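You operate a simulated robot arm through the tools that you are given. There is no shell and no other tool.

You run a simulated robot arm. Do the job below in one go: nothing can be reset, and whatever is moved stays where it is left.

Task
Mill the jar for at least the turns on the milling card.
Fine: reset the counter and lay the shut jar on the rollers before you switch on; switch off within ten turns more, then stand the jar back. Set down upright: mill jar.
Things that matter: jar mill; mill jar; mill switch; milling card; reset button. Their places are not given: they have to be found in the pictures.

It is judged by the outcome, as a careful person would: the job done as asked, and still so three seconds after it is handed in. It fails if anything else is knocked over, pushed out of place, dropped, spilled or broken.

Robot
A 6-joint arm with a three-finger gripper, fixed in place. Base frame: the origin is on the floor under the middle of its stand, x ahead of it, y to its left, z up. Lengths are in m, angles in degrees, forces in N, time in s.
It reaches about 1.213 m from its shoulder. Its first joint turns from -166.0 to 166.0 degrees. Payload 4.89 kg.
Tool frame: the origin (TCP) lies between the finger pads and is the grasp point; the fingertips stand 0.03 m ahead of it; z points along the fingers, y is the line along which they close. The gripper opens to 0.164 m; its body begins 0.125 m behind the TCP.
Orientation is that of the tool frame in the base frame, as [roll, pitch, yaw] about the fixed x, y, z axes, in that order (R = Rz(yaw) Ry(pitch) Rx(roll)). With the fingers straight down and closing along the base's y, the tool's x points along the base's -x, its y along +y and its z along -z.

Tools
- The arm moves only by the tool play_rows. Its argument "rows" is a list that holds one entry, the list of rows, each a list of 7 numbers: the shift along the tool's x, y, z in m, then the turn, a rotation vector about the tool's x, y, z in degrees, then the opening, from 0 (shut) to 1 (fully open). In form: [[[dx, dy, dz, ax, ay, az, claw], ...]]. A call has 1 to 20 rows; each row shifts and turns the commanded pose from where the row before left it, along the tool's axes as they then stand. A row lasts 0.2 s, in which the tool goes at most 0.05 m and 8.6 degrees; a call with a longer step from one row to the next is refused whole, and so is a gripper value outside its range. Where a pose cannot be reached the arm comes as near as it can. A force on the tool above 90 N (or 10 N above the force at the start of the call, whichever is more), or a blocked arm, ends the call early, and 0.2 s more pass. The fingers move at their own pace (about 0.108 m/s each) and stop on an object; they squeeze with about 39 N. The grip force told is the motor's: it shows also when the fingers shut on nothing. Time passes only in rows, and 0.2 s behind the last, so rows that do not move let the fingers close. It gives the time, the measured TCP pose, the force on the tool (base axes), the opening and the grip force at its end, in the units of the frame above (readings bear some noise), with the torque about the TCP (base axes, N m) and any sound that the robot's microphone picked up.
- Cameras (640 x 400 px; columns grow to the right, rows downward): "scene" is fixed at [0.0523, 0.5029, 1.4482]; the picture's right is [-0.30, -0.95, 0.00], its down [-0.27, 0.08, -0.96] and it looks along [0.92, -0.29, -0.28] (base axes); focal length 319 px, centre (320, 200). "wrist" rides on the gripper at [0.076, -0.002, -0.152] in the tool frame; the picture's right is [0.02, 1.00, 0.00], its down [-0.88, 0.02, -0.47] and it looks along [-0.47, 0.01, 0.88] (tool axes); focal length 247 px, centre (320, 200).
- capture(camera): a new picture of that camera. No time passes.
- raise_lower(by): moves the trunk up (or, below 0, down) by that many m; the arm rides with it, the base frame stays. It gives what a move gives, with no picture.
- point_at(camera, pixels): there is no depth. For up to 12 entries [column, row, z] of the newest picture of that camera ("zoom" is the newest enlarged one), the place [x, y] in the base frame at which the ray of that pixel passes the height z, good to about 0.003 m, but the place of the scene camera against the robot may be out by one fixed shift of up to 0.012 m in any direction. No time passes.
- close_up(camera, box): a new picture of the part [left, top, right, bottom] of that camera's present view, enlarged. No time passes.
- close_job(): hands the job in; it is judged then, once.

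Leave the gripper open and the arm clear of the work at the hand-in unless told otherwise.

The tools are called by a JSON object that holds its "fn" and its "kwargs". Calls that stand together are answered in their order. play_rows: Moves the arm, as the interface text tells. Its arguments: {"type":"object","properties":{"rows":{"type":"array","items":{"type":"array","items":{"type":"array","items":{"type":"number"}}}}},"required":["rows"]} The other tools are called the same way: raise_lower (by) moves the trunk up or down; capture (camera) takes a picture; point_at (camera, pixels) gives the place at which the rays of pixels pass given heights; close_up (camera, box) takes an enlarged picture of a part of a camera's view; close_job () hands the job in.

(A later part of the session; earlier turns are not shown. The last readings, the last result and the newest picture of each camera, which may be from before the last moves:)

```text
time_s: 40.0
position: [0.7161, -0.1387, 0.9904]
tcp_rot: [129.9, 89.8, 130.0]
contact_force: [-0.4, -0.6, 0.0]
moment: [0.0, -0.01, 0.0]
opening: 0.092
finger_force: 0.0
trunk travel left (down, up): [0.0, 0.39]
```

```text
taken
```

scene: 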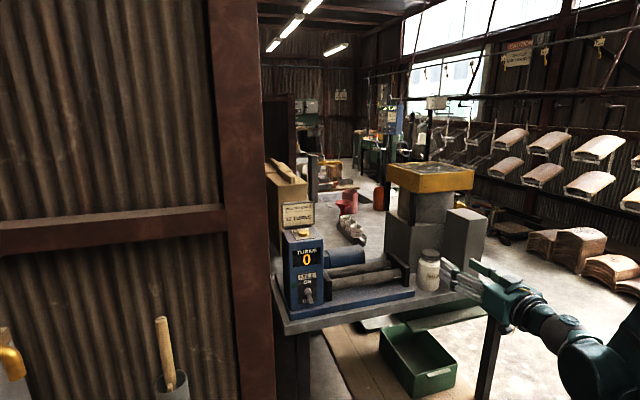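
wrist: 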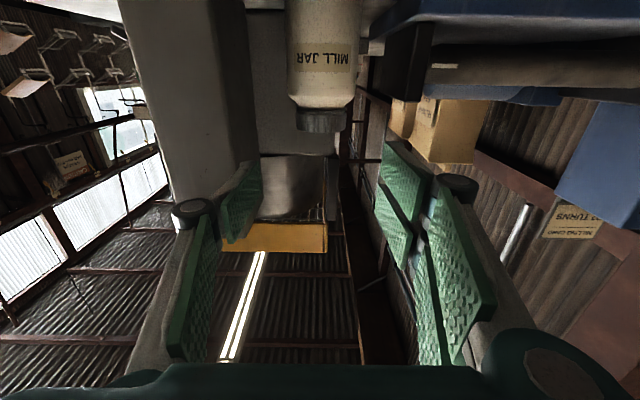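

The hand is now at z 0.990, with the jar straight ahead at wrist (322,50). The lid top is near z 0.97 and the bench near 0.85. I'll creep forward to x about 0.745 while lowering to about 0.92 to see what I can reach.

{"fn": "play_rows", "kwargs": {"rows": [[[0, 0.003, 0.015, 0, 0, 0, 0.56], [0, 0, 0.015, 0, 0, 0, 0.56], [0.015, 0, 0, 0, 0, 0, 0.56], [0.015, 0, 0, 0, 0, 0, 0.56], [0, 0, 0, 0, 0, 0, 0.56]]]}}

```text
time_s: 41.2
position: [0.7508, -0.1369, 0.9692]
tcp_rot: [158.8, 89.7, 158.7]
contact_force: [0.2, 0.2, 0.2]
moment: [0.01, 0.02, -0.02]
opening: 0.0921
finger_force: 0.0
out of reach, approached as far as the arm can: row 4
trunk travel left (down, up): [0.0, 0.39]
```

At horizontal the floor is about z 0.968. Tilting the tool about 12 degrees downward will allow z 0.91. I'll tilt and then lower, with the tips still at the bench edge.

{"fn": "play_rows", "kwargs": {"rows": [[[0, 0.002, -0.01, 0, 6, 0, 0.56], [0, 0, 0, 0, 6.3, 0, 0.56], [0.0244, 0, 0.0052, 0, 0, 0, 0.56], [0.0244, 0, 0.0052, 0, 0, 0, 0.56], [0, 0, 0, 0, 0, 0, 0.56]]]}}

{"fn": "capture", "kwargs": {"camera": "wrist"}}

{"fn": "capture", "kwargs": {"camera": "scene"}}

{"fn": "close_up", "kwargs": {"camera": "scene", "box": [380, 220, 540, 320]}}

```text
time_s: 42.4
position: [0.7394, -0.1336, 0.9194]
tcp_rot: [179.5, 77.6, 179.3]
contact_force: [-0.8, 0.4, 0.7]
moment: [-0.03, 0.03, -0.03]
opening: 0.092
finger_force: 0.0
trunk travel left (down, up): [0.0, 0.39]
```

```text
taken
```

wrist: 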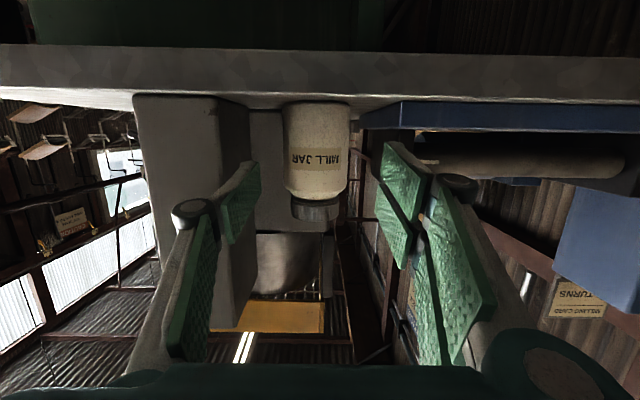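

```text
taken
```

scene: 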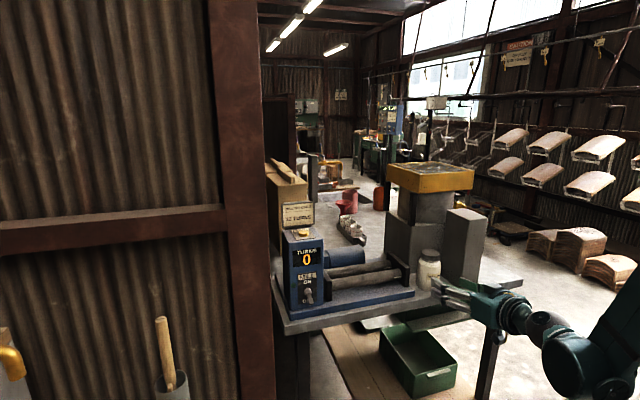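

```text
4.00 times, centred on (460, 270) of scene
```

zoom: 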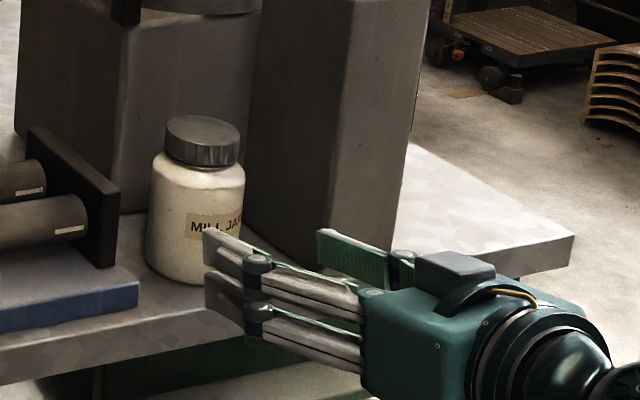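

The jar sits squarely between the fingers, with its centre at wrist column 317 and even gaps. I'll advance three quarters of the way, ending near z 0.914, and look again.

{"fn": "play_rows", "kwargs": {"rows": [[[-0.003, -0.0007, 0.022, 0, 0, 0, 0.56], [-0.003, -0.0007, 0.022, 0, 0, 0, 0.56], [-0.003, -0.0007, 0.022, 0, 0, 0, 0.56], [0, 0, 0, 0, 0, 0, 0.56]]]}}

{"fn": "capture", "kwargs": {"camera": "wrist"}}

{"fn": "close_up", "kwargs": {"camera": "scene", "box": [380, 220, 540, 320]}}

```text
time_s: 43.4
position: [0.8063, -0.1372, 0.9154]
tcp_rot: [179.4, 77.5, 179.4]
contact_force: [-0.1, 0.5, 0.3]
moment: [0.01, 0.0, 0.0]
opening: 0.0922
finger_force: 0.0
trunk travel left (down, up): [0.0, 0.39]
```

```text
taken
```

wrist: 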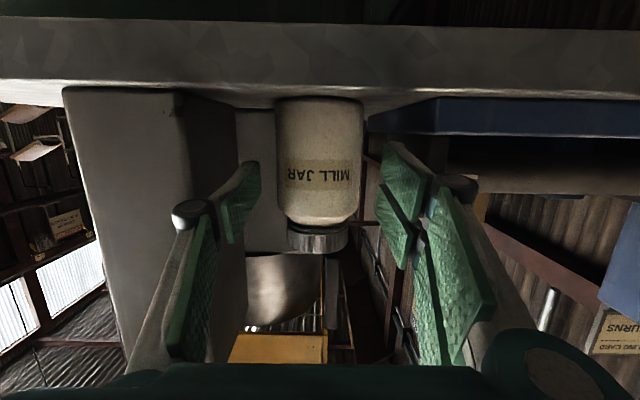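

```text
4.00 times, centred on (460, 270) of scene
```

zoom: 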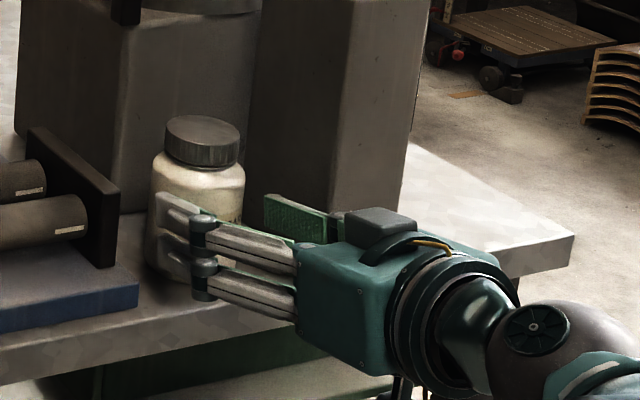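

The fingers straddle the jar cleanly. I'll advance the last 2.4 cm, then close on the jar.

{"fn": "play_rows", "kwargs": {"rows": [[[-0.0035, 0.0005, 0.0125, 0, 0, 0, 0.56], [-0.0035, 0.0005, 0.0115, 0, 0, 0, 0.56], [0, 0, 0, 0, 0, 0, 0.56], [0, 0, 0, 0, 0, 0, 0.5], [0, 0, 0, 0, 0, 0, 0.45], [0, 0, 0, 0, 0, 0, 0.4], [0, 0, 0, 0, 0, 0, 0.3], [0, 0, 0, 0, 0, 0, 0.2], [0, 0, 0, 0, 0, 0, 0.2]]]}}

{"fn": "capture", "kwargs": {"camera": "wrist"}}

{"fn": "close_up", "kwargs": {"camera": "scene", "box": [380, 220, 540, 320]}}

```text
time_s: 45.4
position: [0.8291, -0.1376, 0.9162]
tcp_rot: [179.4, 77.6, 179.3]
contact_force: [0.7, -4.1, 2.3]
moment: [-0.36, -0.08, -0.07]
opening: 0.0728
finger_force: 39.1
trunk travel left (down, up): [0.0, 0.39]
```

```text
taken
```

wrist: 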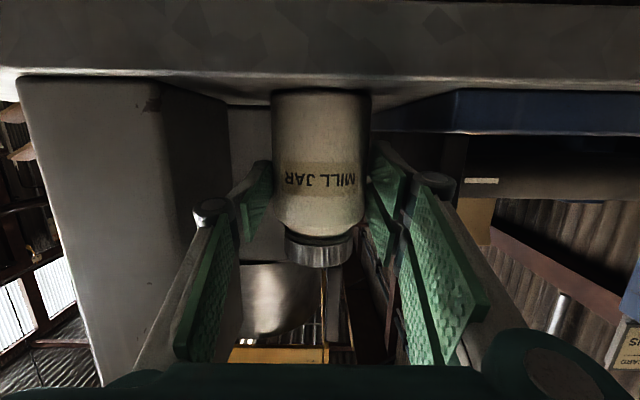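

```text
4.00 times, centred on (460, 270) of scene
```

zoom: 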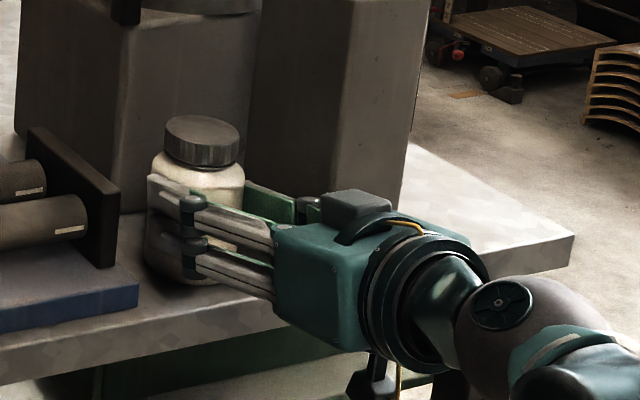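

The jar is gripped: opening 0.0728 m at 39 N. I'll note the grasp pose (0.829,-0.1376,0.9162, pitch 77.6) for the return. Now I'll lift 2 cm straight up and check the hold.

{"fn": "play_rows", "kwargs": {"rows": [[[-0.0049, 0, -0.0011, 0, 0, 0, 0.2], [-0.0098, 0, -0.0022, 0, 0, 0, 0.2], [-0.0098, 0, -0.0022, 0, 0, 0, 0.2], [0, 0, 0, 0, 0, 0, 0.2]]]}}

{"fn": "close_up", "kwargs": {"camera": "scene", "box": [380, 220, 540, 320]}}

{"fn": "capture", "kwargs": {"camera": "wrist"}}

```text
time_s: 46.4
position: [0.8295, -0.1348, 0.9405]
tcp_rot: [179.4, 77.6, 179.4]
contact_force: [-4.5, 3.5, 6.7]
moment: [-0.21, -0.01, -0.04]
opening: 0.0731
finger_force: 39.5
trunk travel left (down, up): [0.0, 0.39]
```

```text
4.00 times, centred on (460, 270) of scene
```

zoom: 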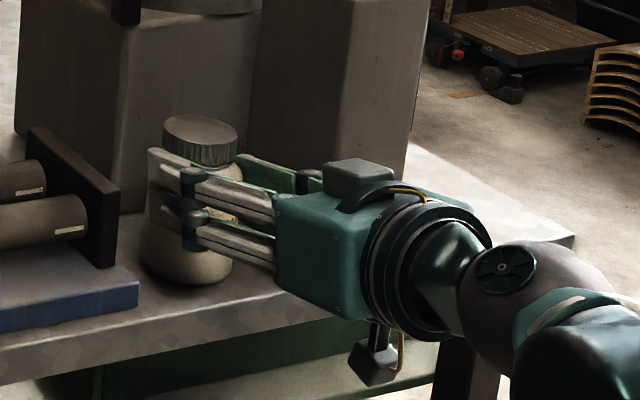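

```text
taken
```

wrist: 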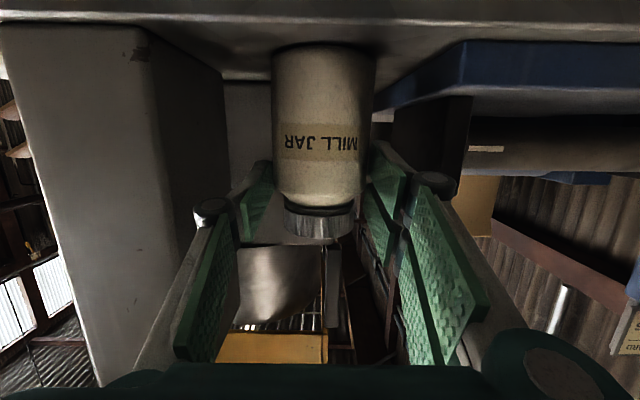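

The jar seems to have slipped down relative to the fingers: its lid moved from wrist row 265 to 243 and its base is still on the bench. I'll hold still a moment, read the forces, and look more closely.

{"fn": "play_rows", "kwargs": {"rows": [[[0, 0, 0, 0, 0, 0, 0.1], [0, 0, 0, 0, 0, 0, 0.1]]]}}

{"fn": "close_up", "kwargs": {"camera": "scene", "box": [400, 235, 480, 285]}}

{"fn": "close_up", "kwargs": {"camera": "wrist", "box": [200, 20, 440, 170]}}

```text
time_s: 47.0
position: [0.8302, -0.1362, 0.9403]
tcp_rot: [179.4, 77.6, 179.4]
contact_force: [-2.9, 4.9, 10.8]
moment: [-0.26, -0.19, 0.05]
opening: 0.073
finger_force: 38.9
trunk travel left (down, up): [0.0, 0.39]
```

```text
8.00 times, centred on (440, 260) of scene
```

zoom: 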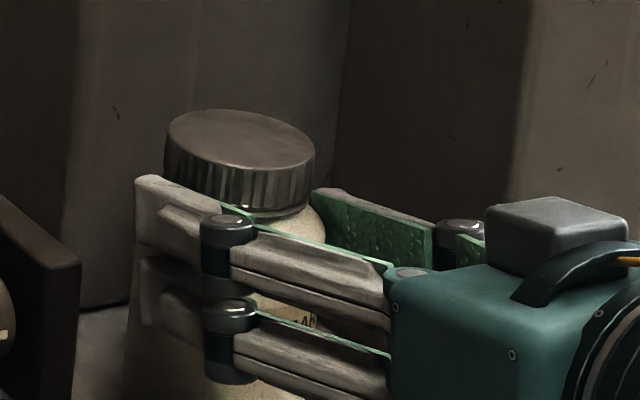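

```text
2.67 times, centred on (320, 95) of wrist
```

zoom: 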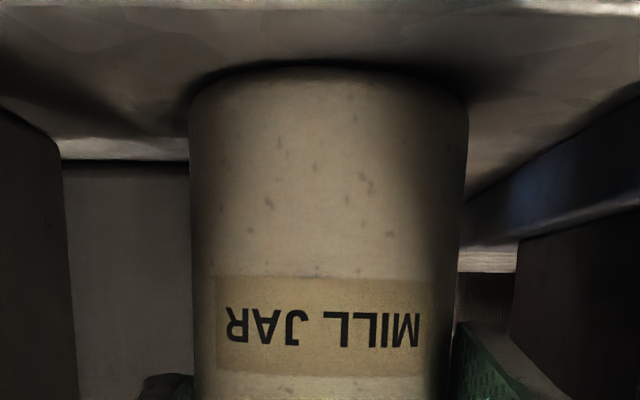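

The jar leans about 12 degrees toward the robot in the grip. The upper finger of the pair was probably riding on the jar's sloped shoulder, so I gripped too high. I'll look at the contact areas before correcting.

{"fn": "close_up", "kwargs": {"camera": "wrist", "box": [220, 120, 420, 245]}}

{"fn": "close_up", "kwargs": {"camera": "scene", "box": [405, 240, 469, 300]}}

```text
3.20 times, centred on (320, 182) of wrist
```

zoom: 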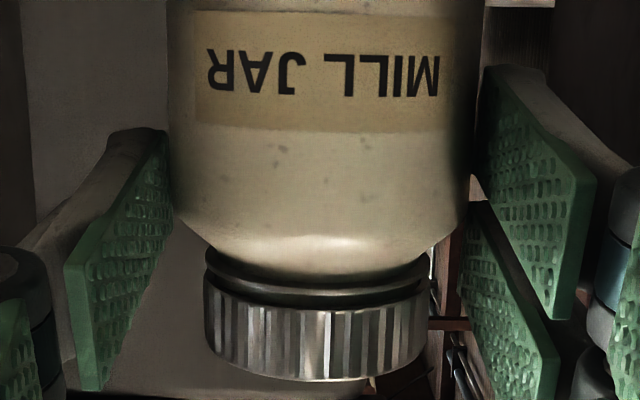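

```text
6.67 times, centred on (437, 270) of scene
```

zoom: 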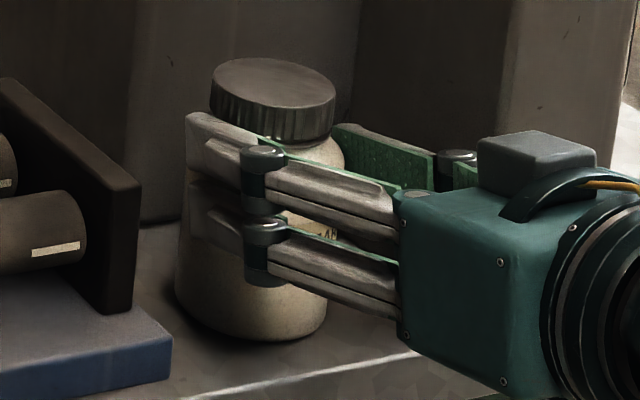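

Both the upper finger and the single finger are on the rounded shoulder, so squeezing pushed the jar down and tilted it. I'll loosen just a few millimetres so the jar rocks back upright between the pads, then check it.

{"fn": "play_rows", "kwargs": {"rows": [[[0.005, 0, 0.001, 0, 0, 0, 0.44], [0, 0, 0, 0, 0, 0, 0.46], [0, 0, 0, 0, 0, 0, 0.48], [0, 0, 0, 0, 0, 0, 0.5], [0, 0, 0, 0, 0, 0, 0.5], [0, 0, 0, 0, 0, 0, 0.5]]]}}

{"fn": "close_up", "kwargs": {"camera": "scene", "box": [405, 240, 469, 300]}}

{"fn": "capture", "kwargs": {"camera": "wrist"}}

```text
time_s: 48.4
position: [0.8305, -0.1358, 0.9343]
tcp_rot: [179.4, 77.7, 179.3]
contact_force: [-0.7, 0.6, 0.0]
moment: [0.0, 0.02, -0.03]
opening: 0.0818
finger_force: 0.0
trunk travel left (down, up): [0.0, 0.39]
```

```text
6.67 times, centred on (437, 270) of scene
```

zoom: 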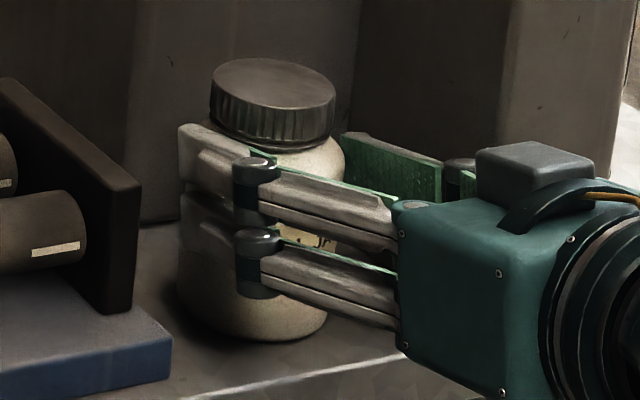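

```text
taken
```

wrist: 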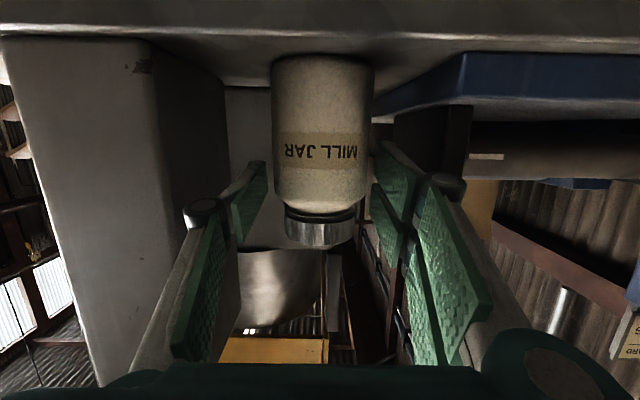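

In fact the lid looks the same now as it did when gripped, so the slant was only perspective. The jar stayed upright on the bench and the grip slid up it. I need to grip lower, on the straight body (z about 0.858–0.933). I'll lower the loosely open fingers 3.4 cm, watching for bench contact, and go 3 mm deeper.

{"fn": "play_rows", "kwargs": {"rows": [[[0.0068, 0, 0.0022, 0, 0, 0, 0.5], [0.0068, 0, 0.0022, 0, 0, 0, 0.5], [0.0068, 0, 0.0022, 0, 0, 0, 0.5], [0.0068, 0, 0.0022, 0, 0, 0, 0.5], [0.005, 0, 0.0022, 0, 0, 0, 0.5], [0, 0, 0, 0, 0, 0, 0.5]]]}}

{"fn": "close_up", "kwargs": {"camera": "scene", "box": [405, 240, 469, 300]}}

{"fn": "capture", "kwargs": {"camera": "wrist"}}

```text
time_s: 49.8
position: [0.8341, -0.1347, 0.9015]
tcp_rot: [179.4, 77.6, 179.3]
contact_force: [-0.1, -0.2, 0.0]
moment: [-0.02, 0.03, -0.01]
opening: 0.082
finger_force: 0.0
trunk travel left (down, up): [0.0, 0.39]
```

```text
6.67 times, centred on (437, 270) of scene
```

zoom: 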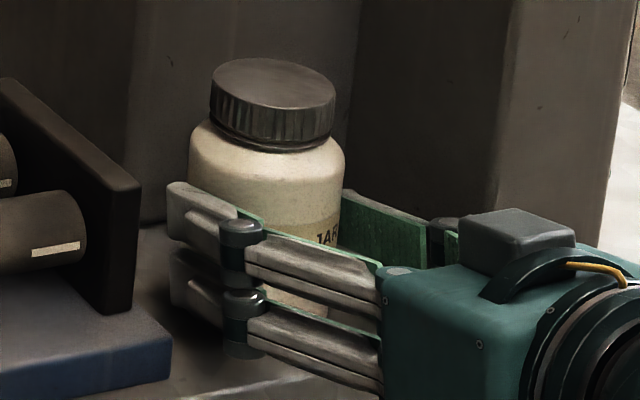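

```text
taken
```

wrist: 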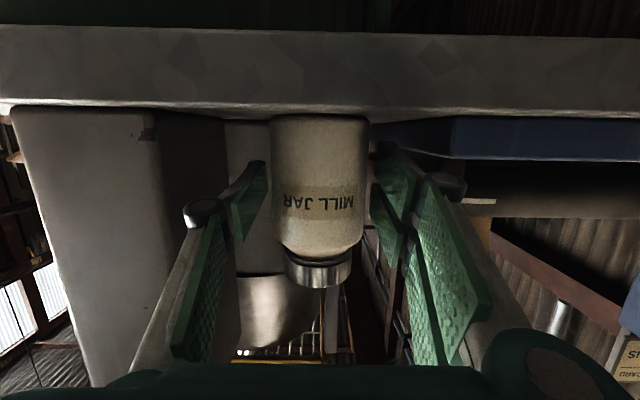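

The fingers are now well below the shoulder, with no bench contact. I'll close on the straight body and test-lift 1 cm.

{"fn": "play_rows", "kwargs": {"rows": [[[0, 0, 0, 0, 0, 0, 0.45], [0, 0, 0, 0, 0, 0, 0.4], [0, 0, 0, 0, 0, 0, 0.2], [0, 0, 0, 0, 0, 0, 0.1], [0, 0, 0, 0, 0, 0, 0.0], [0, 0, 0, 0, 0, 0, 0.0], [0, 0, 0, 0, 0, 0, 0.0]]]}}

{"fn": "capture", "kwargs": {"camera": "wrist"}}

```text
time_s: 51.4
position: [0.8335, -0.135, 0.9023]
tcp_rot: [179.4, 77.6, 179.3]
contact_force: [-0.8, -3.2, 1.1]
moment: [-0.09, 0.03, -0.1]
opening: 0.0733
finger_force: 39.0
trunk travel left (down, up): [0.0, 0.39]
```

```text
taken
```

wrist: 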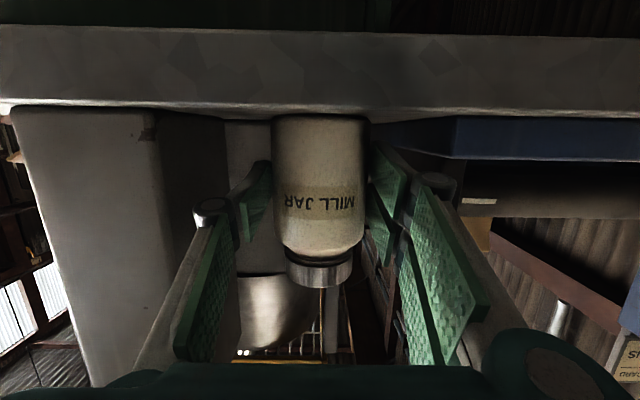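

Gripped at 0.0733 m. Now I'll test-lift 1.2 cm slowly and compare the jar's position in the wrist view; it should stay at rows 115–288.

{"fn": "play_rows", "kwargs": {"rows": [[[-0.0029, 0, -0.0006, 0, 0, 0, 0], [-0.0029, 0, -0.0006, 0, 0, 0, 0], [-0.0029, 0, -0.0006, 0, 0, 0, 0], [-0.0029, 0, -0.0006, 0, 0, 0, 0], [0, 0, 0, 0, 0, 0, 0]]]}}

{"fn": "capture", "kwargs": {"camera": "wrist"}}

{"fn": "close_up", "kwargs": {"camera": "scene", "box": [405, 240, 469, 300]}}

```text
time_s: 52.6
position: [0.8341, -0.1359, 0.9132]
tcp_rot: [179.5, 77.6, 179.3]
contact_force: [0.1, -0.1, -7.4]
moment: [0.0, 0.22, 0.0]
opening: 0.0735
finger_force: 39.4
trunk travel left (down, up): [0.0, 0.39]
```

```text
taken
```

wrist: 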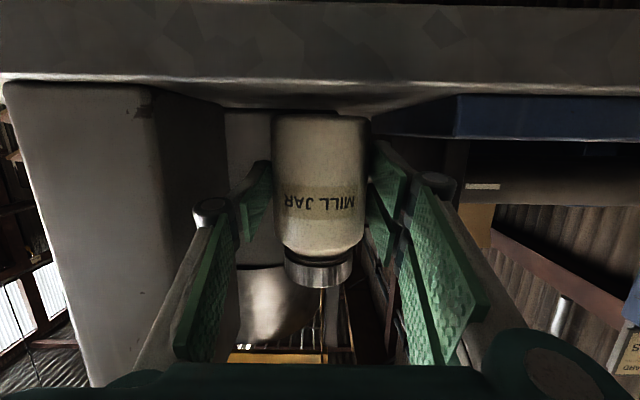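

```text
6.67 times, centred on (437, 270) of scene
```

zoom: 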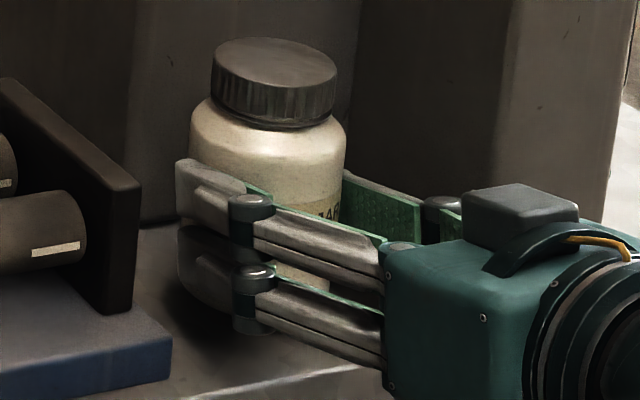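

The lift holds: weight 7.4 N and the jar unmoved in the grip. The grasp pose when standing was (0.8335,-0.135,0.9023). Now I'll raise it straight up 18 cm, then draw back to x about 0.71.

{"fn": "play_rows", "kwargs": {"rows": [[[-0.0195, 0, -0.0043, 0, 0, 0, 0], [-0.0293, 0, -0.0065, 0, 0, 0, 0], [-0.0293, 0, -0.0065, 0, 0, 0, 0], [-0.0293, 0, -0.0065, 0, 0, 0, 0], [-0.0293, 0, -0.0065, 0, 0, 0, 0], [-0.0293, 0, -0.0065, 0, 0, 0, 0], [-0.0195, 0, -0.0043, 0, 0, 0, 0], [0.0043, 0.01, -0.0195, 0, 0, 0, 0], [0.0065, 0.025, -0.0293, 0, 0, 0, 0], [0.0065, 0.03, -0.0293, 0, 0, 0, 0], [0.0065, 0.03, -0.0293, 0, 0, 0, 0], [0, 0.02, 0, 0, 0, 0, 0], [0, 0, 0, 0, 0, 0, 0]]]}}

{"fn": "capture", "kwargs": {"camera": "wrist"}}

{"fn": "capture", "kwargs": {"camera": "scene"}}

```text
time_s: 55.4
position: [0.723, -0.0209, 1.103]
tcp_rot: [179.4, 77.6, 179.3]
contact_force: [0.3, -0.7, -6.5]
moment: [-0.03, 0.21, 0.03]
opening: 0.0733
finger_force: 38.7
trunk travel left (down, up): [0.0, 0.39]
```

```text
taken
```

wrist: 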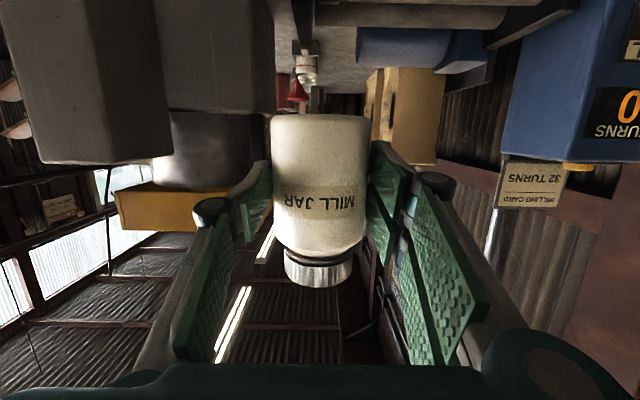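

```text
taken
```

scene: 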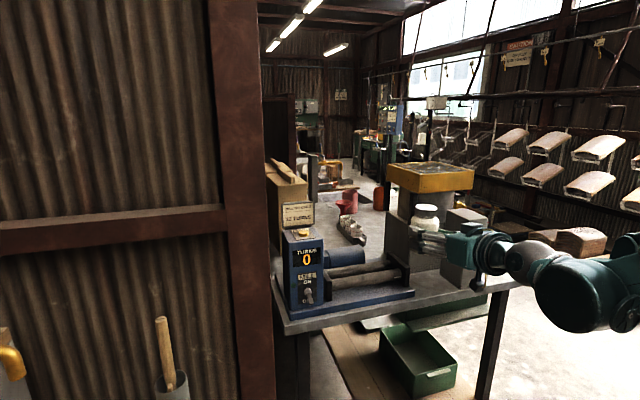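

The jar is steady in the grip. Now I'll swing the tool from horizontal to pointing down while laying the jar's axis along y. This is a 120° turn about a skew axis; I'll do the first half and check.

{"fn": "play_rows", "kwargs": {"rows": [[[0, 0, 0, -3.771, 4.948, -5.895, 0], [0, 0, 0, -3.771, 4.948, -5.895, 0], [0, 0, 0, -3.771, 4.948, -5.895, 0], [0, 0, 0, -3.771, 4.948, -5.895, 0], [0, 0, 0, -3.771, 4.948, -5.895, 0], [0, 0, 0, -3.771, 4.948, -5.895, 0], [0, 0, 0, -3.771, 4.948, -5.895, 0], [0, 0, 0, 0, 0, 0, 0]]]}}

{"fn": "capture", "kwargs": {"camera": "scene"}}

```text
time_s: 57.2
position: [0.7244, -0.0198, 1.1032]
tcp_rot: [-157.4, 30.6, -123.2]
contact_force: [-0.1, -0.4, -6.8]
moment: [-0.11, 0.15, -0.04]
opening: 0.0735
finger_force: 39.2
trunk travel left (down, up): [0.0, 0.39]
```

```text
taken
```

scene: 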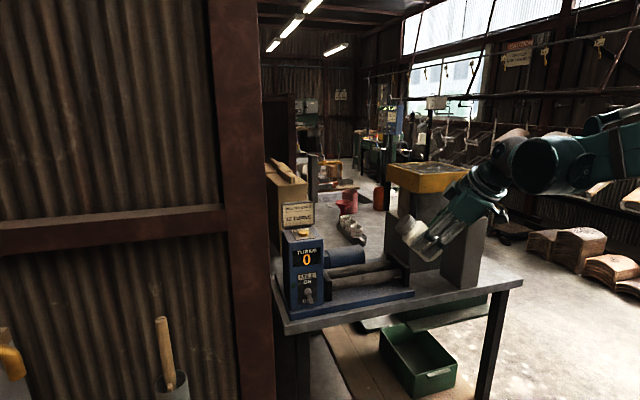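

Half the turn is done and the load is steady. I'll do the second half.

{"fn": "play_rows", "kwargs": {"rows": [[[0, 0, 0, -3.771, 4.948, -5.895, 0], [0, 0, 0, -3.771, 4.948, -5.895, 0], [0, 0, 0, -3.771, 4.948, -5.895, 0], [0, 0, 0, -3.771, 4.948, -5.895, 0], [0, 0, 0, -3.771, 4.948, -5.895, 0], [0, 0, 0, -3.771, 4.948, -5.895, 0], [0, 0, 0, -3.771, 4.948, -5.895, 0], [0, 0, 0, 0, 0, 0, 0]]]}}

{"fn": "capture", "kwargs": {"camera": "scene"}}

{"fn": "capture", "kwargs": {"camera": "wrist"}}

{"fn": "close_up", "kwargs": {"camera": "scene", "box": [380, 180, 540, 280]}}

```text
time_s: 59.0
position: [0.7247, -0.0203, 1.1033]
tcp_rot: [179.9, -12.4, -90.1]
contact_force: [-0.1, -0.4, -7.0]
moment: [0.03, -0.04, 0.0]
opening: 0.0734
finger_force: 39.0
trunk travel left (down, up): [0.0, 0.39]
```

```text
taken
```

scene: 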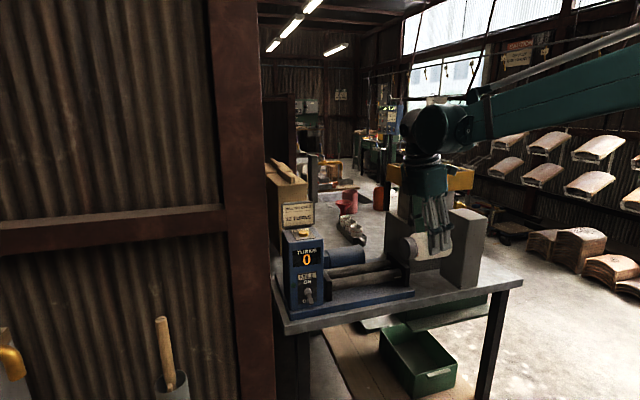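

```text
taken
```

wrist: 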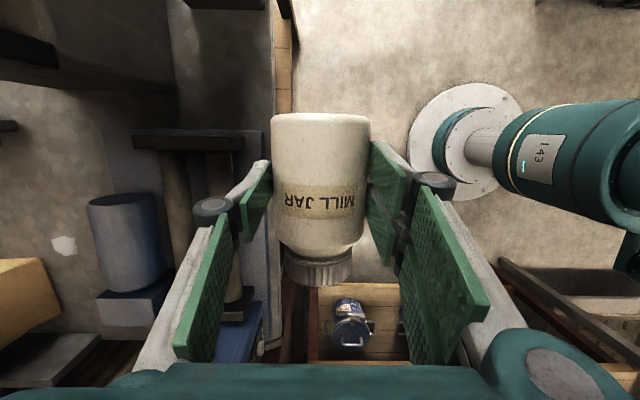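

```text
4.00 times, centred on (460, 230) of scene
```

zoom: 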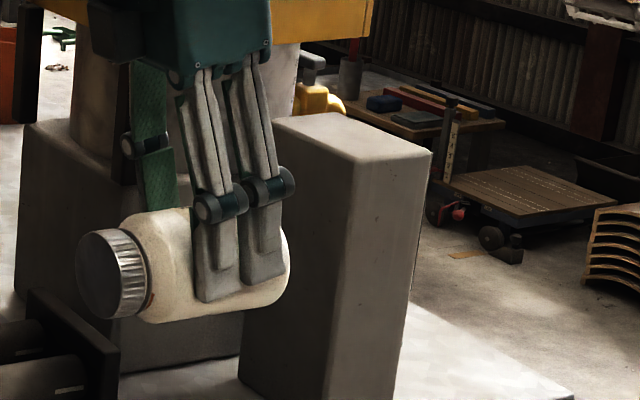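

The jar now lies along y, lid toward +y, held from above. The rollers are visible at wrist left (160–240,140–310). I'll zoom in to locate them precisely.

{"fn": "close_up", "kwargs": {"camera": "wrist", "box": [80, 110, 280, 360]}}

{"fn": "point_at", "kwargs": {"camera": "wrist", "pixels": [[137, 140, 0.92], [258, 140, 0.92], [258, 150, 0.92], [182, 200, 0.92], [165, 152, 0.92], [190, 152, 0.92], [208, 152, 0.92], [234, 152, 0.92]]}}

```text
1.60 times, centred on (180, 235) of wrist
```

zoom: 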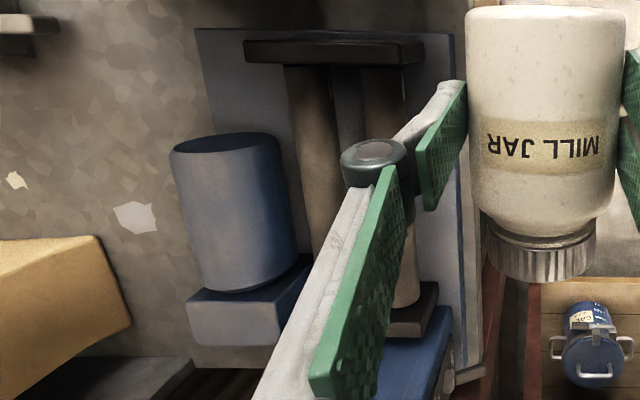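

```text
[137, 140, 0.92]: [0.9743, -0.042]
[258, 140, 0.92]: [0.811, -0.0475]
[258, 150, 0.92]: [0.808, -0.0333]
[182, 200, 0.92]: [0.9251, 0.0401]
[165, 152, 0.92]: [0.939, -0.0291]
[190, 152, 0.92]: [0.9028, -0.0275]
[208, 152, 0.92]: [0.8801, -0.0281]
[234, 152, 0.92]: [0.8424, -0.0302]
```

From this view and the earlier one, the roller axes are at x about 0.865 and 0.931 (mid 0.898), z about 0.916, so the seated jar axis should sit near z 0.959. I'll carry the jar to above the rollers at TCP (0.898, 0.07, 1.10).

{"fn": "play_rows", "kwargs": {"rows": [[[-0.01764, -0.03466, -0.00388, 0, 0, 0, 0], [-0.01764, -0.03466, -0.00388, 0, 0, 0, 0], [-0.01764, -0.03466, -0.00388, 0, 0, 0, 0], [-0.01764, -0.03466, -0.00388, 0, 0, 0, 0], [-0.01764, -0.03466, -0.00388, 0, 0, 0, 0], [0, 0, 0, 0, 0, 0, 0]]]}}

{"fn": "capture", "kwargs": {"camera": "wrist"}}

{"fn": "capture", "kwargs": {"camera": "scene"}}

{"fn": "close_up", "kwargs": {"camera": "scene", "box": [290, 180, 450, 280]}}

```text
time_s: 60.4
position: [0.9014, 0.0695, 1.1042]
tcp_rot: [180.0, -12.2, -90.1]
contact_force: [-0.7, 0.0, -7.3]
moment: [-0.02, 0.01, 0.05]
opening: 0.0735
finger_force: 38.8
trunk travel left (down, up): [0.0, 0.39]
```

```text
taken
```

wrist: 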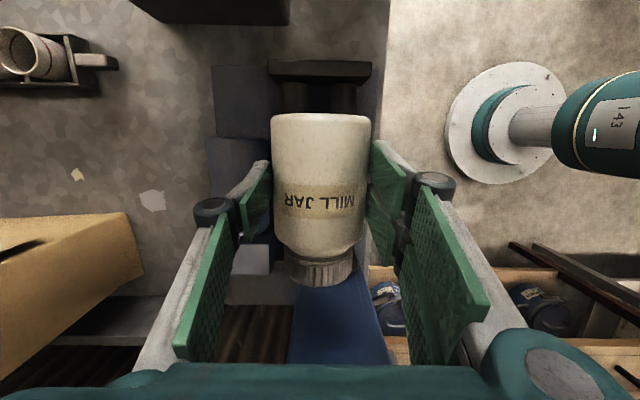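

```text
taken
```

scene: 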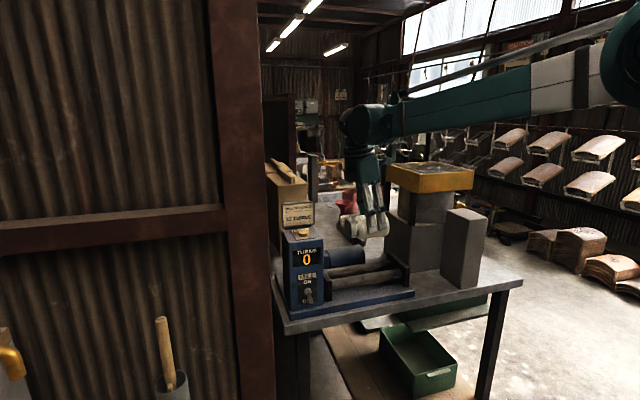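

```text
4.00 times, centred on (370, 230) of scene
```

zoom: 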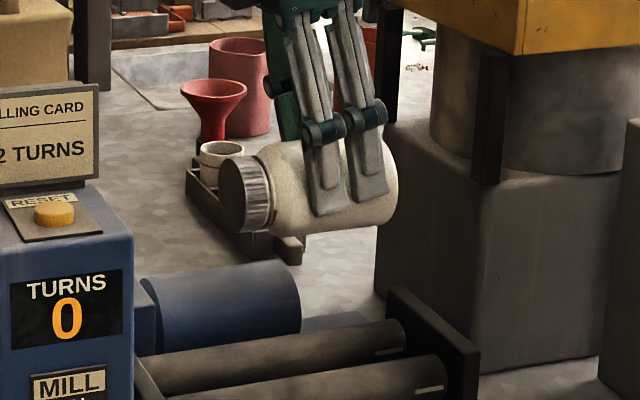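

The jar is directly above the rollers. I'll zoom in between the end plate and the jar to check the centring of the rollers against the jar.

{"fn": "close_up", "kwargs": {"camera": "wrist", "box": [240, 40, 400, 140]}}

{"fn": "point_at", "kwargs": {"camera": "wrist", "pixels": [[283, 95, 0.916], [308, 95, 0.916], [333, 95, 0.916], [357, 95, 0.916], [271.5, 150, 1.084], [370, 150, 1.084]]}}

```text
4.00 times, centred on (320, 90) of wrist
```

zoom: 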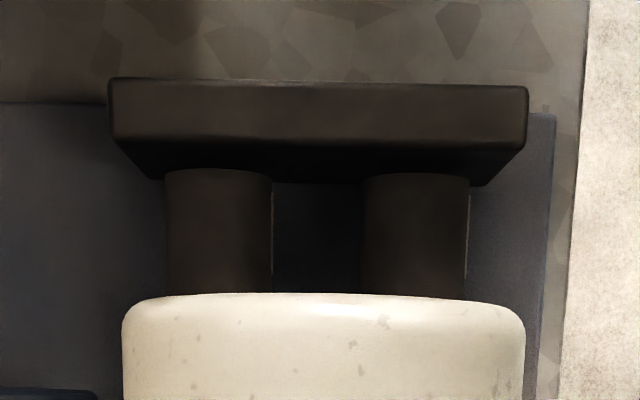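

```text
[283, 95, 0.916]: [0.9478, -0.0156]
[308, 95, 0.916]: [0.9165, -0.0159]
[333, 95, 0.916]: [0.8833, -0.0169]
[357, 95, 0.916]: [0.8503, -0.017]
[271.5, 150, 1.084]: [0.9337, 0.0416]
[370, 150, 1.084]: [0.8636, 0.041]
```

The jar centre (x 0.8985) matches the roller middle (0.8998). I'll lower straight down to about z 0.995, just above seating.

{"fn": "play_rows", "kwargs": {"rows": [[[-0.0059, 0, 0.0268, 0, 0, 0, 0], [-0.0059, 0, 0.0268, 0, 0, 0, 0], [-0.0059, 0, 0.0268, 0, 0, 0, 0], [-0.0048, 0, 0.022, 0, 0, 0, 0], [0, 0, 0, 0, 0, 0, 0]]]}}

{"fn": "capture", "kwargs": {"camera": "wrist"}}

{"fn": "close_up", "kwargs": {"camera": "scene", "box": [290, 200, 450, 300]}}

```text
time_s: 61.6
position: [0.8996, 0.0684, 0.9985]
tcp_rot: [180.0, -12.2, -90.1]
contact_force: [0.0, -0.3, -6.8]
moment: [-0.03, 0.07, 0.01]
opening: 0.0732
finger_force: 39.3
trunk travel left (down, up): [0.0, 0.39]
```

```text
taken
```

wrist: 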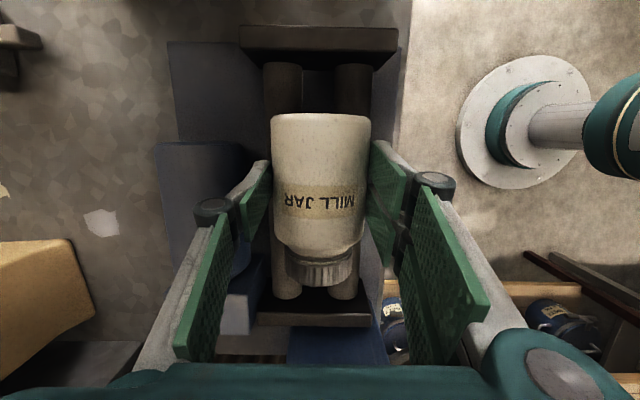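

```text
4.00 times, centred on (370, 250) of scene
```

zoom: 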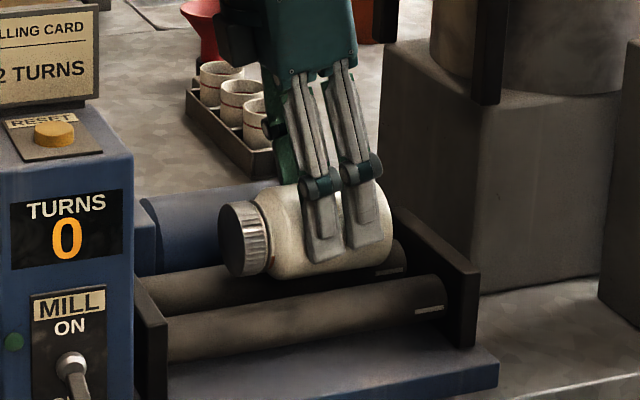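

It's well aligned and about 2 cm to go. I'll lower in 4 mm steps and watch for the load coming off the hand.

{"fn": "play_rows", "kwargs": {"rows": [[[-0.00086, 0, 0.0039, 0, 0, 0, 0], [-0.00086, 0, 0.0039, 0, 0, 0, 0], [-0.00086, 0, 0.0039, 0, 0, 0, 0], [0, 0, 0, 0, 0, 0, 0]]]}}

{"fn": "close_up", "kwargs": {"camera": "scene", "box": [330, 225, 430, 285]}}

```text
time_s: 62.6
position: [0.8987, 0.07, 0.9873]
tcp_rot: [180.0, -12.1, -90.1]
contact_force: [-0.1, -0.7, -7.0]
moment: [-0.04, -0.01, -0.01]
opening: 0.0731
finger_force: 39.0
trunk travel left (down, up): [0.0, 0.39]
```

```text
6.40 times, centred on (380, 255) of scene
```

zoom: 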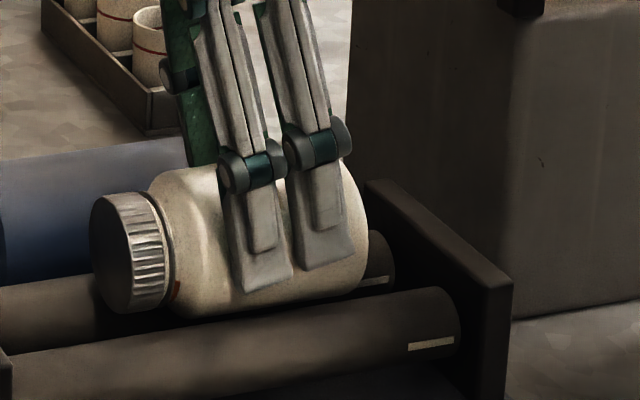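

Still hanging freely (-7.0 N) and parallel to the rollers. I'll continue in 2.5 mm steps.

{"fn": "play_rows", "kwargs": {"rows": [[[-0.00054, 0, 0.00244, 0, 0, 0, 0], [-0.00054, 0, 0.00244, 0, 0, 0, 0], [0, 0, 0, 0, 0, 0, 0]]]}}

```text
time_s: 63.4
position: [0.8976, 0.0693, 0.9851]
tcp_rot: [-180.0, -12.2, -90.2]
contact_force: [13.0, 1.4, 14.8]
moment: [0.32, -0.31, -0.27]
opening: 0.0735
finger_force: 39.2
trunk travel left (down, up): [0.0, 0.39]
```

Contact came on the front roller only (+13 N in x, +15 N in z), so the jar sits slightly toward the robot. I'll shift 2 mm to +x to centre it and read the forces again.

{"fn": "play_rows", "kwargs": {"rows": [[[0, -0.002, -0.001, 0, 0, 0, 0], [0, 0, 0, 0, 0, 0, 0]]]}}

```text
time_s: 64.0
position: [0.8996, 0.0688, 0.9838]
tcp_rot: [179.9, -12.2, -90.0]
contact_force: [0.5, -1.4, -6.4]
moment: [0.0, 0.01, -0.02]
opening: 0.0734
finger_force: 39.0
trunk travel left (down, up): [0.0, 0.39]
```

The jar is free again at x 0.8996. I'll lower further in 1.5 mm steps, easing slightly toward +x.

{"fn": "play_rows", "kwargs": {"rows": [[[-0.00032, -0.0008, 0.00147, 0, 0, 0, 0], [-0.00032, 0, 0.00147, 0, 0, 0, 0], [0, 0, 0, 0, 0, 0, 0]]]}}

```text
time_s: 64.8
position: [0.9012, 0.0706, 0.9814]
tcp_rot: [179.9, -12.2, -90.1]
contact_force: [17.2, 0.6, 16.1]
moment: [0.4, -0.42, -0.56]
opening: 0.0736
finger_force: 38.7
trunk travel left (down, up): [0.0, 0.39]
```

Front roller contact again, felt at the lid end (the moments point to y about +0.033). I'll look at how the jar sits.

{"fn": "close_up", "kwargs": {"camera": "scene", "box": [330, 225, 430, 285]}}

{"fn": "capture", "kwargs": {"camera": "wrist"}}

{"fn": "close_up", "kwargs": {"camera": "wrist", "box": [230, 20, 410, 340]}}

```text
6.40 times, centred on (380, 255) of scene
```

zoom: 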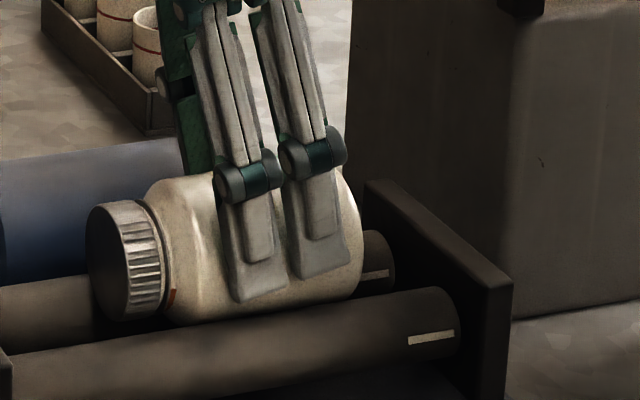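

```text
taken
```

wrist: 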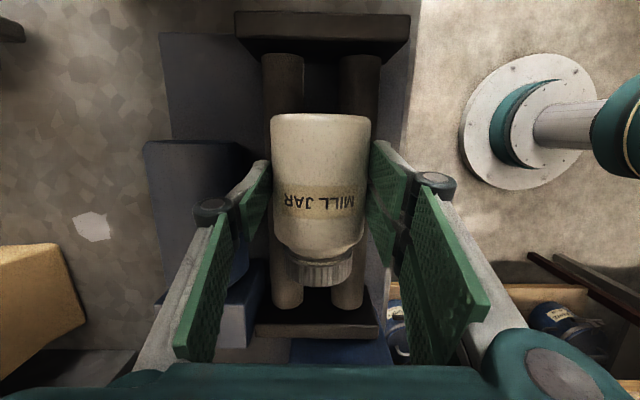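

```text
1.25 times, centred on (320, 180) of wrist
```

zoom: 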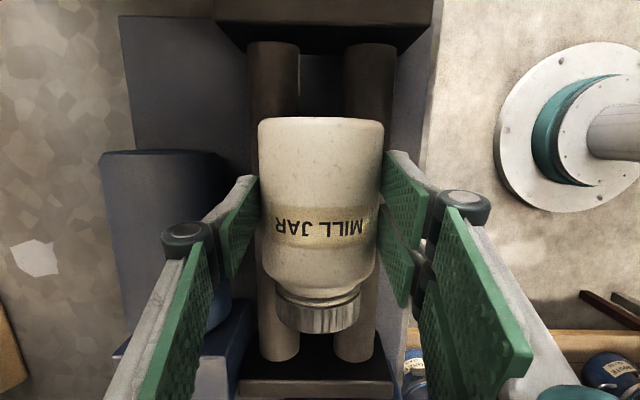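

The forces match the jar's lid end resting on the front roller (x to z ratio 0.75), so the roller middle is a little further in +x. I'll lift 2 mm, shift 3 mm to +x, tip the lid end up 1°, and lower again.

{"fn": "play_rows", "kwargs": {"rows": [[[0.00043, 0, -0.002, 0, 0, 0, 0], [0, -0.003, 0, 0, -1, 0, 0], [-0.00032, 0, 0.00147, 0, 0, 0, 0], [0, 0, 0, 0, 0, 0, 0]]]}}

```text
time_s: 65.8
position: [0.9023, 0.0691, 0.9816]
tcp_rot: [-180.0, -11.3, -90.1]
contact_force: [-15.8, -2.5, 10.2]
moment: [-1.06, 0.48, -0.86]
opening: 0.0733
finger_force: 38.9
trunk travel left (down, up): [0.0, 0.39]
```

Now the rear roller touches at the jar's bottom end. So the rollers are yawed slightly, about 1–1.5°, relative to the jar. I'll lift 2 mm, yaw the jar 1.3° clockwise, centre at x about 0.902, and lower again.

{"fn": "play_rows", "kwargs": {"rows": [[[0.00043, 0, -0.002, 0, 0, 0, 0], [0, 0.0016, 0, -0.28, 0, 1.27, 0], [-0.00032, 0, 0.00147, 0, 0, 0, 0], [0, 0, 0, 0, 0, 0, 0]]]}}

```text
time_s: 66.8
position: [0.903, 0.0709, 0.9813]
tcp_rot: [179.9, -11.1, -91.4]
contact_force: [8.1, 3.5, 6.2]
moment: [-0.37, -0.21, 0.29]
opening: 0.0732
finger_force: 38.8
trunk travel left (down, up): [0.0, 0.39]
```

The contact is now light (6–8 N) and only a millimetre off full seating. I'll open the fingers gently to about 0.086 m, limited because the motor housing is behind, and let the jar settle.

{"fn": "play_rows", "kwargs": {"rows": [[[0, 0, 0, 0, 0.4, 0, 0.0], [-0.0002, 0, 0.0008, 0, 0, 0, 0.0], [0, 0, 0, 0, 0, 0, 0.44], [0, 0, 0, 0, 0, 0, 0.46], [0, 0, 0, 0, 0, 0, 0.49], [0, 0, 0, 0, 0, 0, 0.52], [0, 0, 0, 0, 0, 0, 0.52], [0, 0, 0, 0, 0, 0, 0.52]]]}}

{"fn": "capture", "kwargs": {"camera": "wrist"}}

{"fn": "close_up", "kwargs": {"camera": "scene", "box": [330, 225, 430, 285]}}

```text
time_s: 68.6
position: [0.9023, 0.0688, 0.9819]
tcp_rot: [179.9, -11.6, -91.5]
contact_force: [0.0, 0.3, 0.6]
moment: [-0.02, -0.01, 0.01]
opening: 0.0854
finger_force: 0.0
trunk travel left (down, up): [0.0, 0.39]
```

```text
taken
```

wrist: 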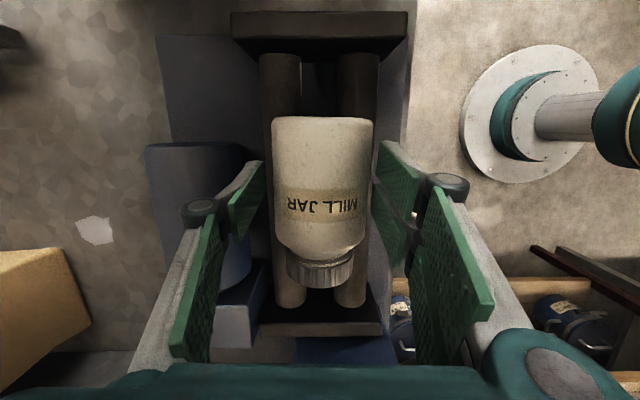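

```text
6.40 times, centred on (380, 255) of scene
```

zoom: 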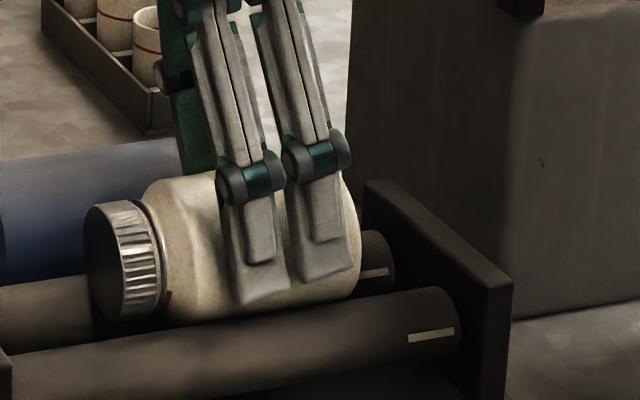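

The jar is released and resting on both rollers. I'll note the re-grasp pose (0.9023,0.0688,0.9819, rot [180,-11.6,-91.5]). Now I'll raise straight up between the fingers, then back away toward the robot.

{"fn": "play_rows", "kwargs": {"rows": [[[0.002, 0, -0.0098, 0, 0, 0, 0.52], [0.004, 0, -0.0196, 0, 0, 0, 0.52], [0.004, 0, -0.0196, 0, 0, 0, 0.52], [0.006, 0, -0.0294, 0, 0, 0, 0.52], [0.008, 0, -0.0392, 0, 0, 0, 0.52], [0.008, 0, -0.0392, 0, 0, 0, 0.52], [0.004, 0, -0.0196, 0, 0, 0, 0.5], [0, 0.04, 0, 0, 0, 0, 0.4], [0, 0.045, 0, 0, 0, 0, 0.4], [0, 0.045, 0, 0, 0, 0, 0.4], [0, 0.045, 0, 0, 0, 0, 0.4], [0, 0.045, 0, 0, 0, 0, 0.4], [0, 0.03, 0, 0, 0, 0, 0.4], [0, 0, 0, 0, 0, 0, 0.4]]]}}

{"fn": "capture", "kwargs": {"camera": "scene"}}

{"fn": "close_up", "kwargs": {"camera": "scene", "box": [270, 220, 430, 320]}}

```text
time_s: 71.6
position: [0.6518, 0.0747, 1.1601]
tcp_rot: [179.9, -11.6, -91.4]
contact_force: [0.5, -1.1, -0.4]
moment: [0.0, 0.03, -0.04]
opening: 0.0654
finger_force: 0.1
trunk travel left (down, up): [0.0, 0.39]
```

```text
taken
```

scene: 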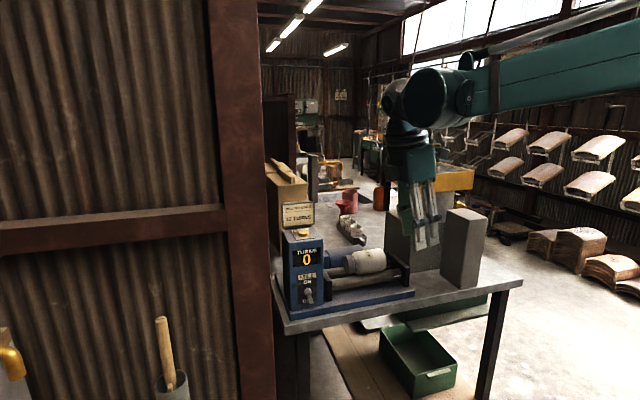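

```text
4.00 times, centred on (350, 270) of scene
```

zoom: 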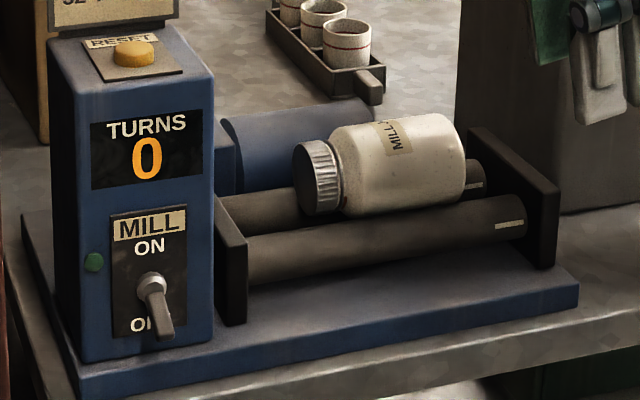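

The jar lies neatly on the rollers with the counter at 0 and the lever at OFF. Next I'll straighten the hand and tilt it forward, with the fingers closing vertically, so they can straddle the lever.

{"fn": "play_rows", "kwargs": {"rows": [[[0, 0, 0, 0, -5.8, -0.7, 0.4], [0, 0, 0, 0, -5.8, -0.7, 0.4], [0, 0, 0, 8.33, 0, 0, 0.4], [0, 0, 0, 8.33, 0, 0, 0.4], [0, 0, 0, 8.33, 0, 0, 0.4], [0, 0, 0, 8.33, 0, 0, 0.4], [0, 0, 0, 8.33, 0, 0, 0.4], [0, 0, 0, 8.33, 0, 0, 0.4], [0, 0, 0, 8.33, 0, 0, 0.4], [0, 0, 0, 8.33, 0, 0, 0.4], [0, 0, 0, 8.33, 0, 0, 0.4], [0, 0, 0, 0, 0, 0, 0.4]]]}}

{"fn": "capture", "kwargs": {"camera": "wrist"}}

```text
time_s: 74.2
position: [0.654, 0.0763, 1.1608]
tcp_rot: [-105.1, 0.0, -90.0]
contact_force: [0.1, -0.2, 0.9]
moment: [-0.02, 0.01, 0.04]
opening: 0.0654
finger_force: 0.1
trunk travel left (down, up): [0.0, 0.39]
```

```text
taken
```

wrist: 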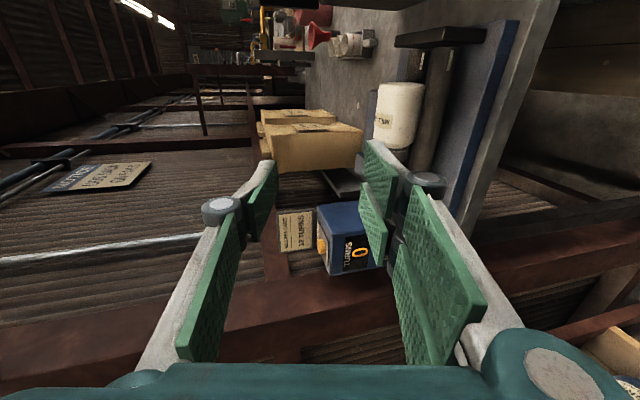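

The hand now points forward and 15° down, with the camera on the roller side. I'll move in front of the control box to about (0.70,0.285,1.00), still clear of the lever.

{"fn": "play_rows", "kwargs": {"rows": [[[-0.0348, 0.0239, 0.01435, 0, 0, 0, 0.4], [-0.0348, 0.0239, 0.01435, 0, 0, 0, 0.4], [-0.0348, 0.0239, 0.01435, 0, 0, 0, 0.4], [-0.0348, 0.0239, 0.01435, 0, 0, 0, 0.4], [-0.0348, 0.0239, 0.01435, 0, 0, 0, 0.4], [-0.0348, 0.0239, 0.01435, 0, 0, 0, 0.4], [0, 0, 0, 0, 0, 0, 0.4]]]}}

{"fn": "capture", "kwargs": {"camera": "wrist"}}

{"fn": "capture", "kwargs": {"camera": "scene"}}

```text
time_s: 75.8
position: [0.6968, 0.2871, 0.9984]
tcp_rot: [-105.3, 0.1, -90.0]
contact_force: [-0.5, -1.4, 0.8]
moment: [0.03, 0.05, 0.11]
opening: 0.0658
finger_force: 0.0
trunk travel left (down, up): [0.0, 0.39]
```

```text
taken
```

wrist: 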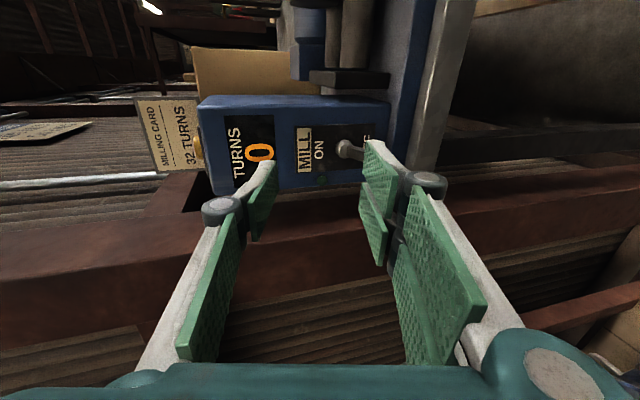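

```text
taken
```

scene: 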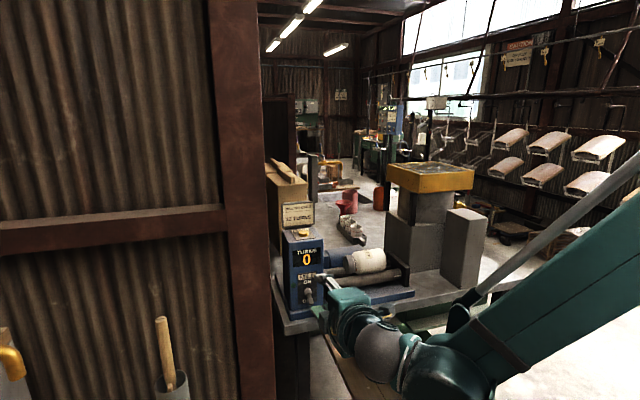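

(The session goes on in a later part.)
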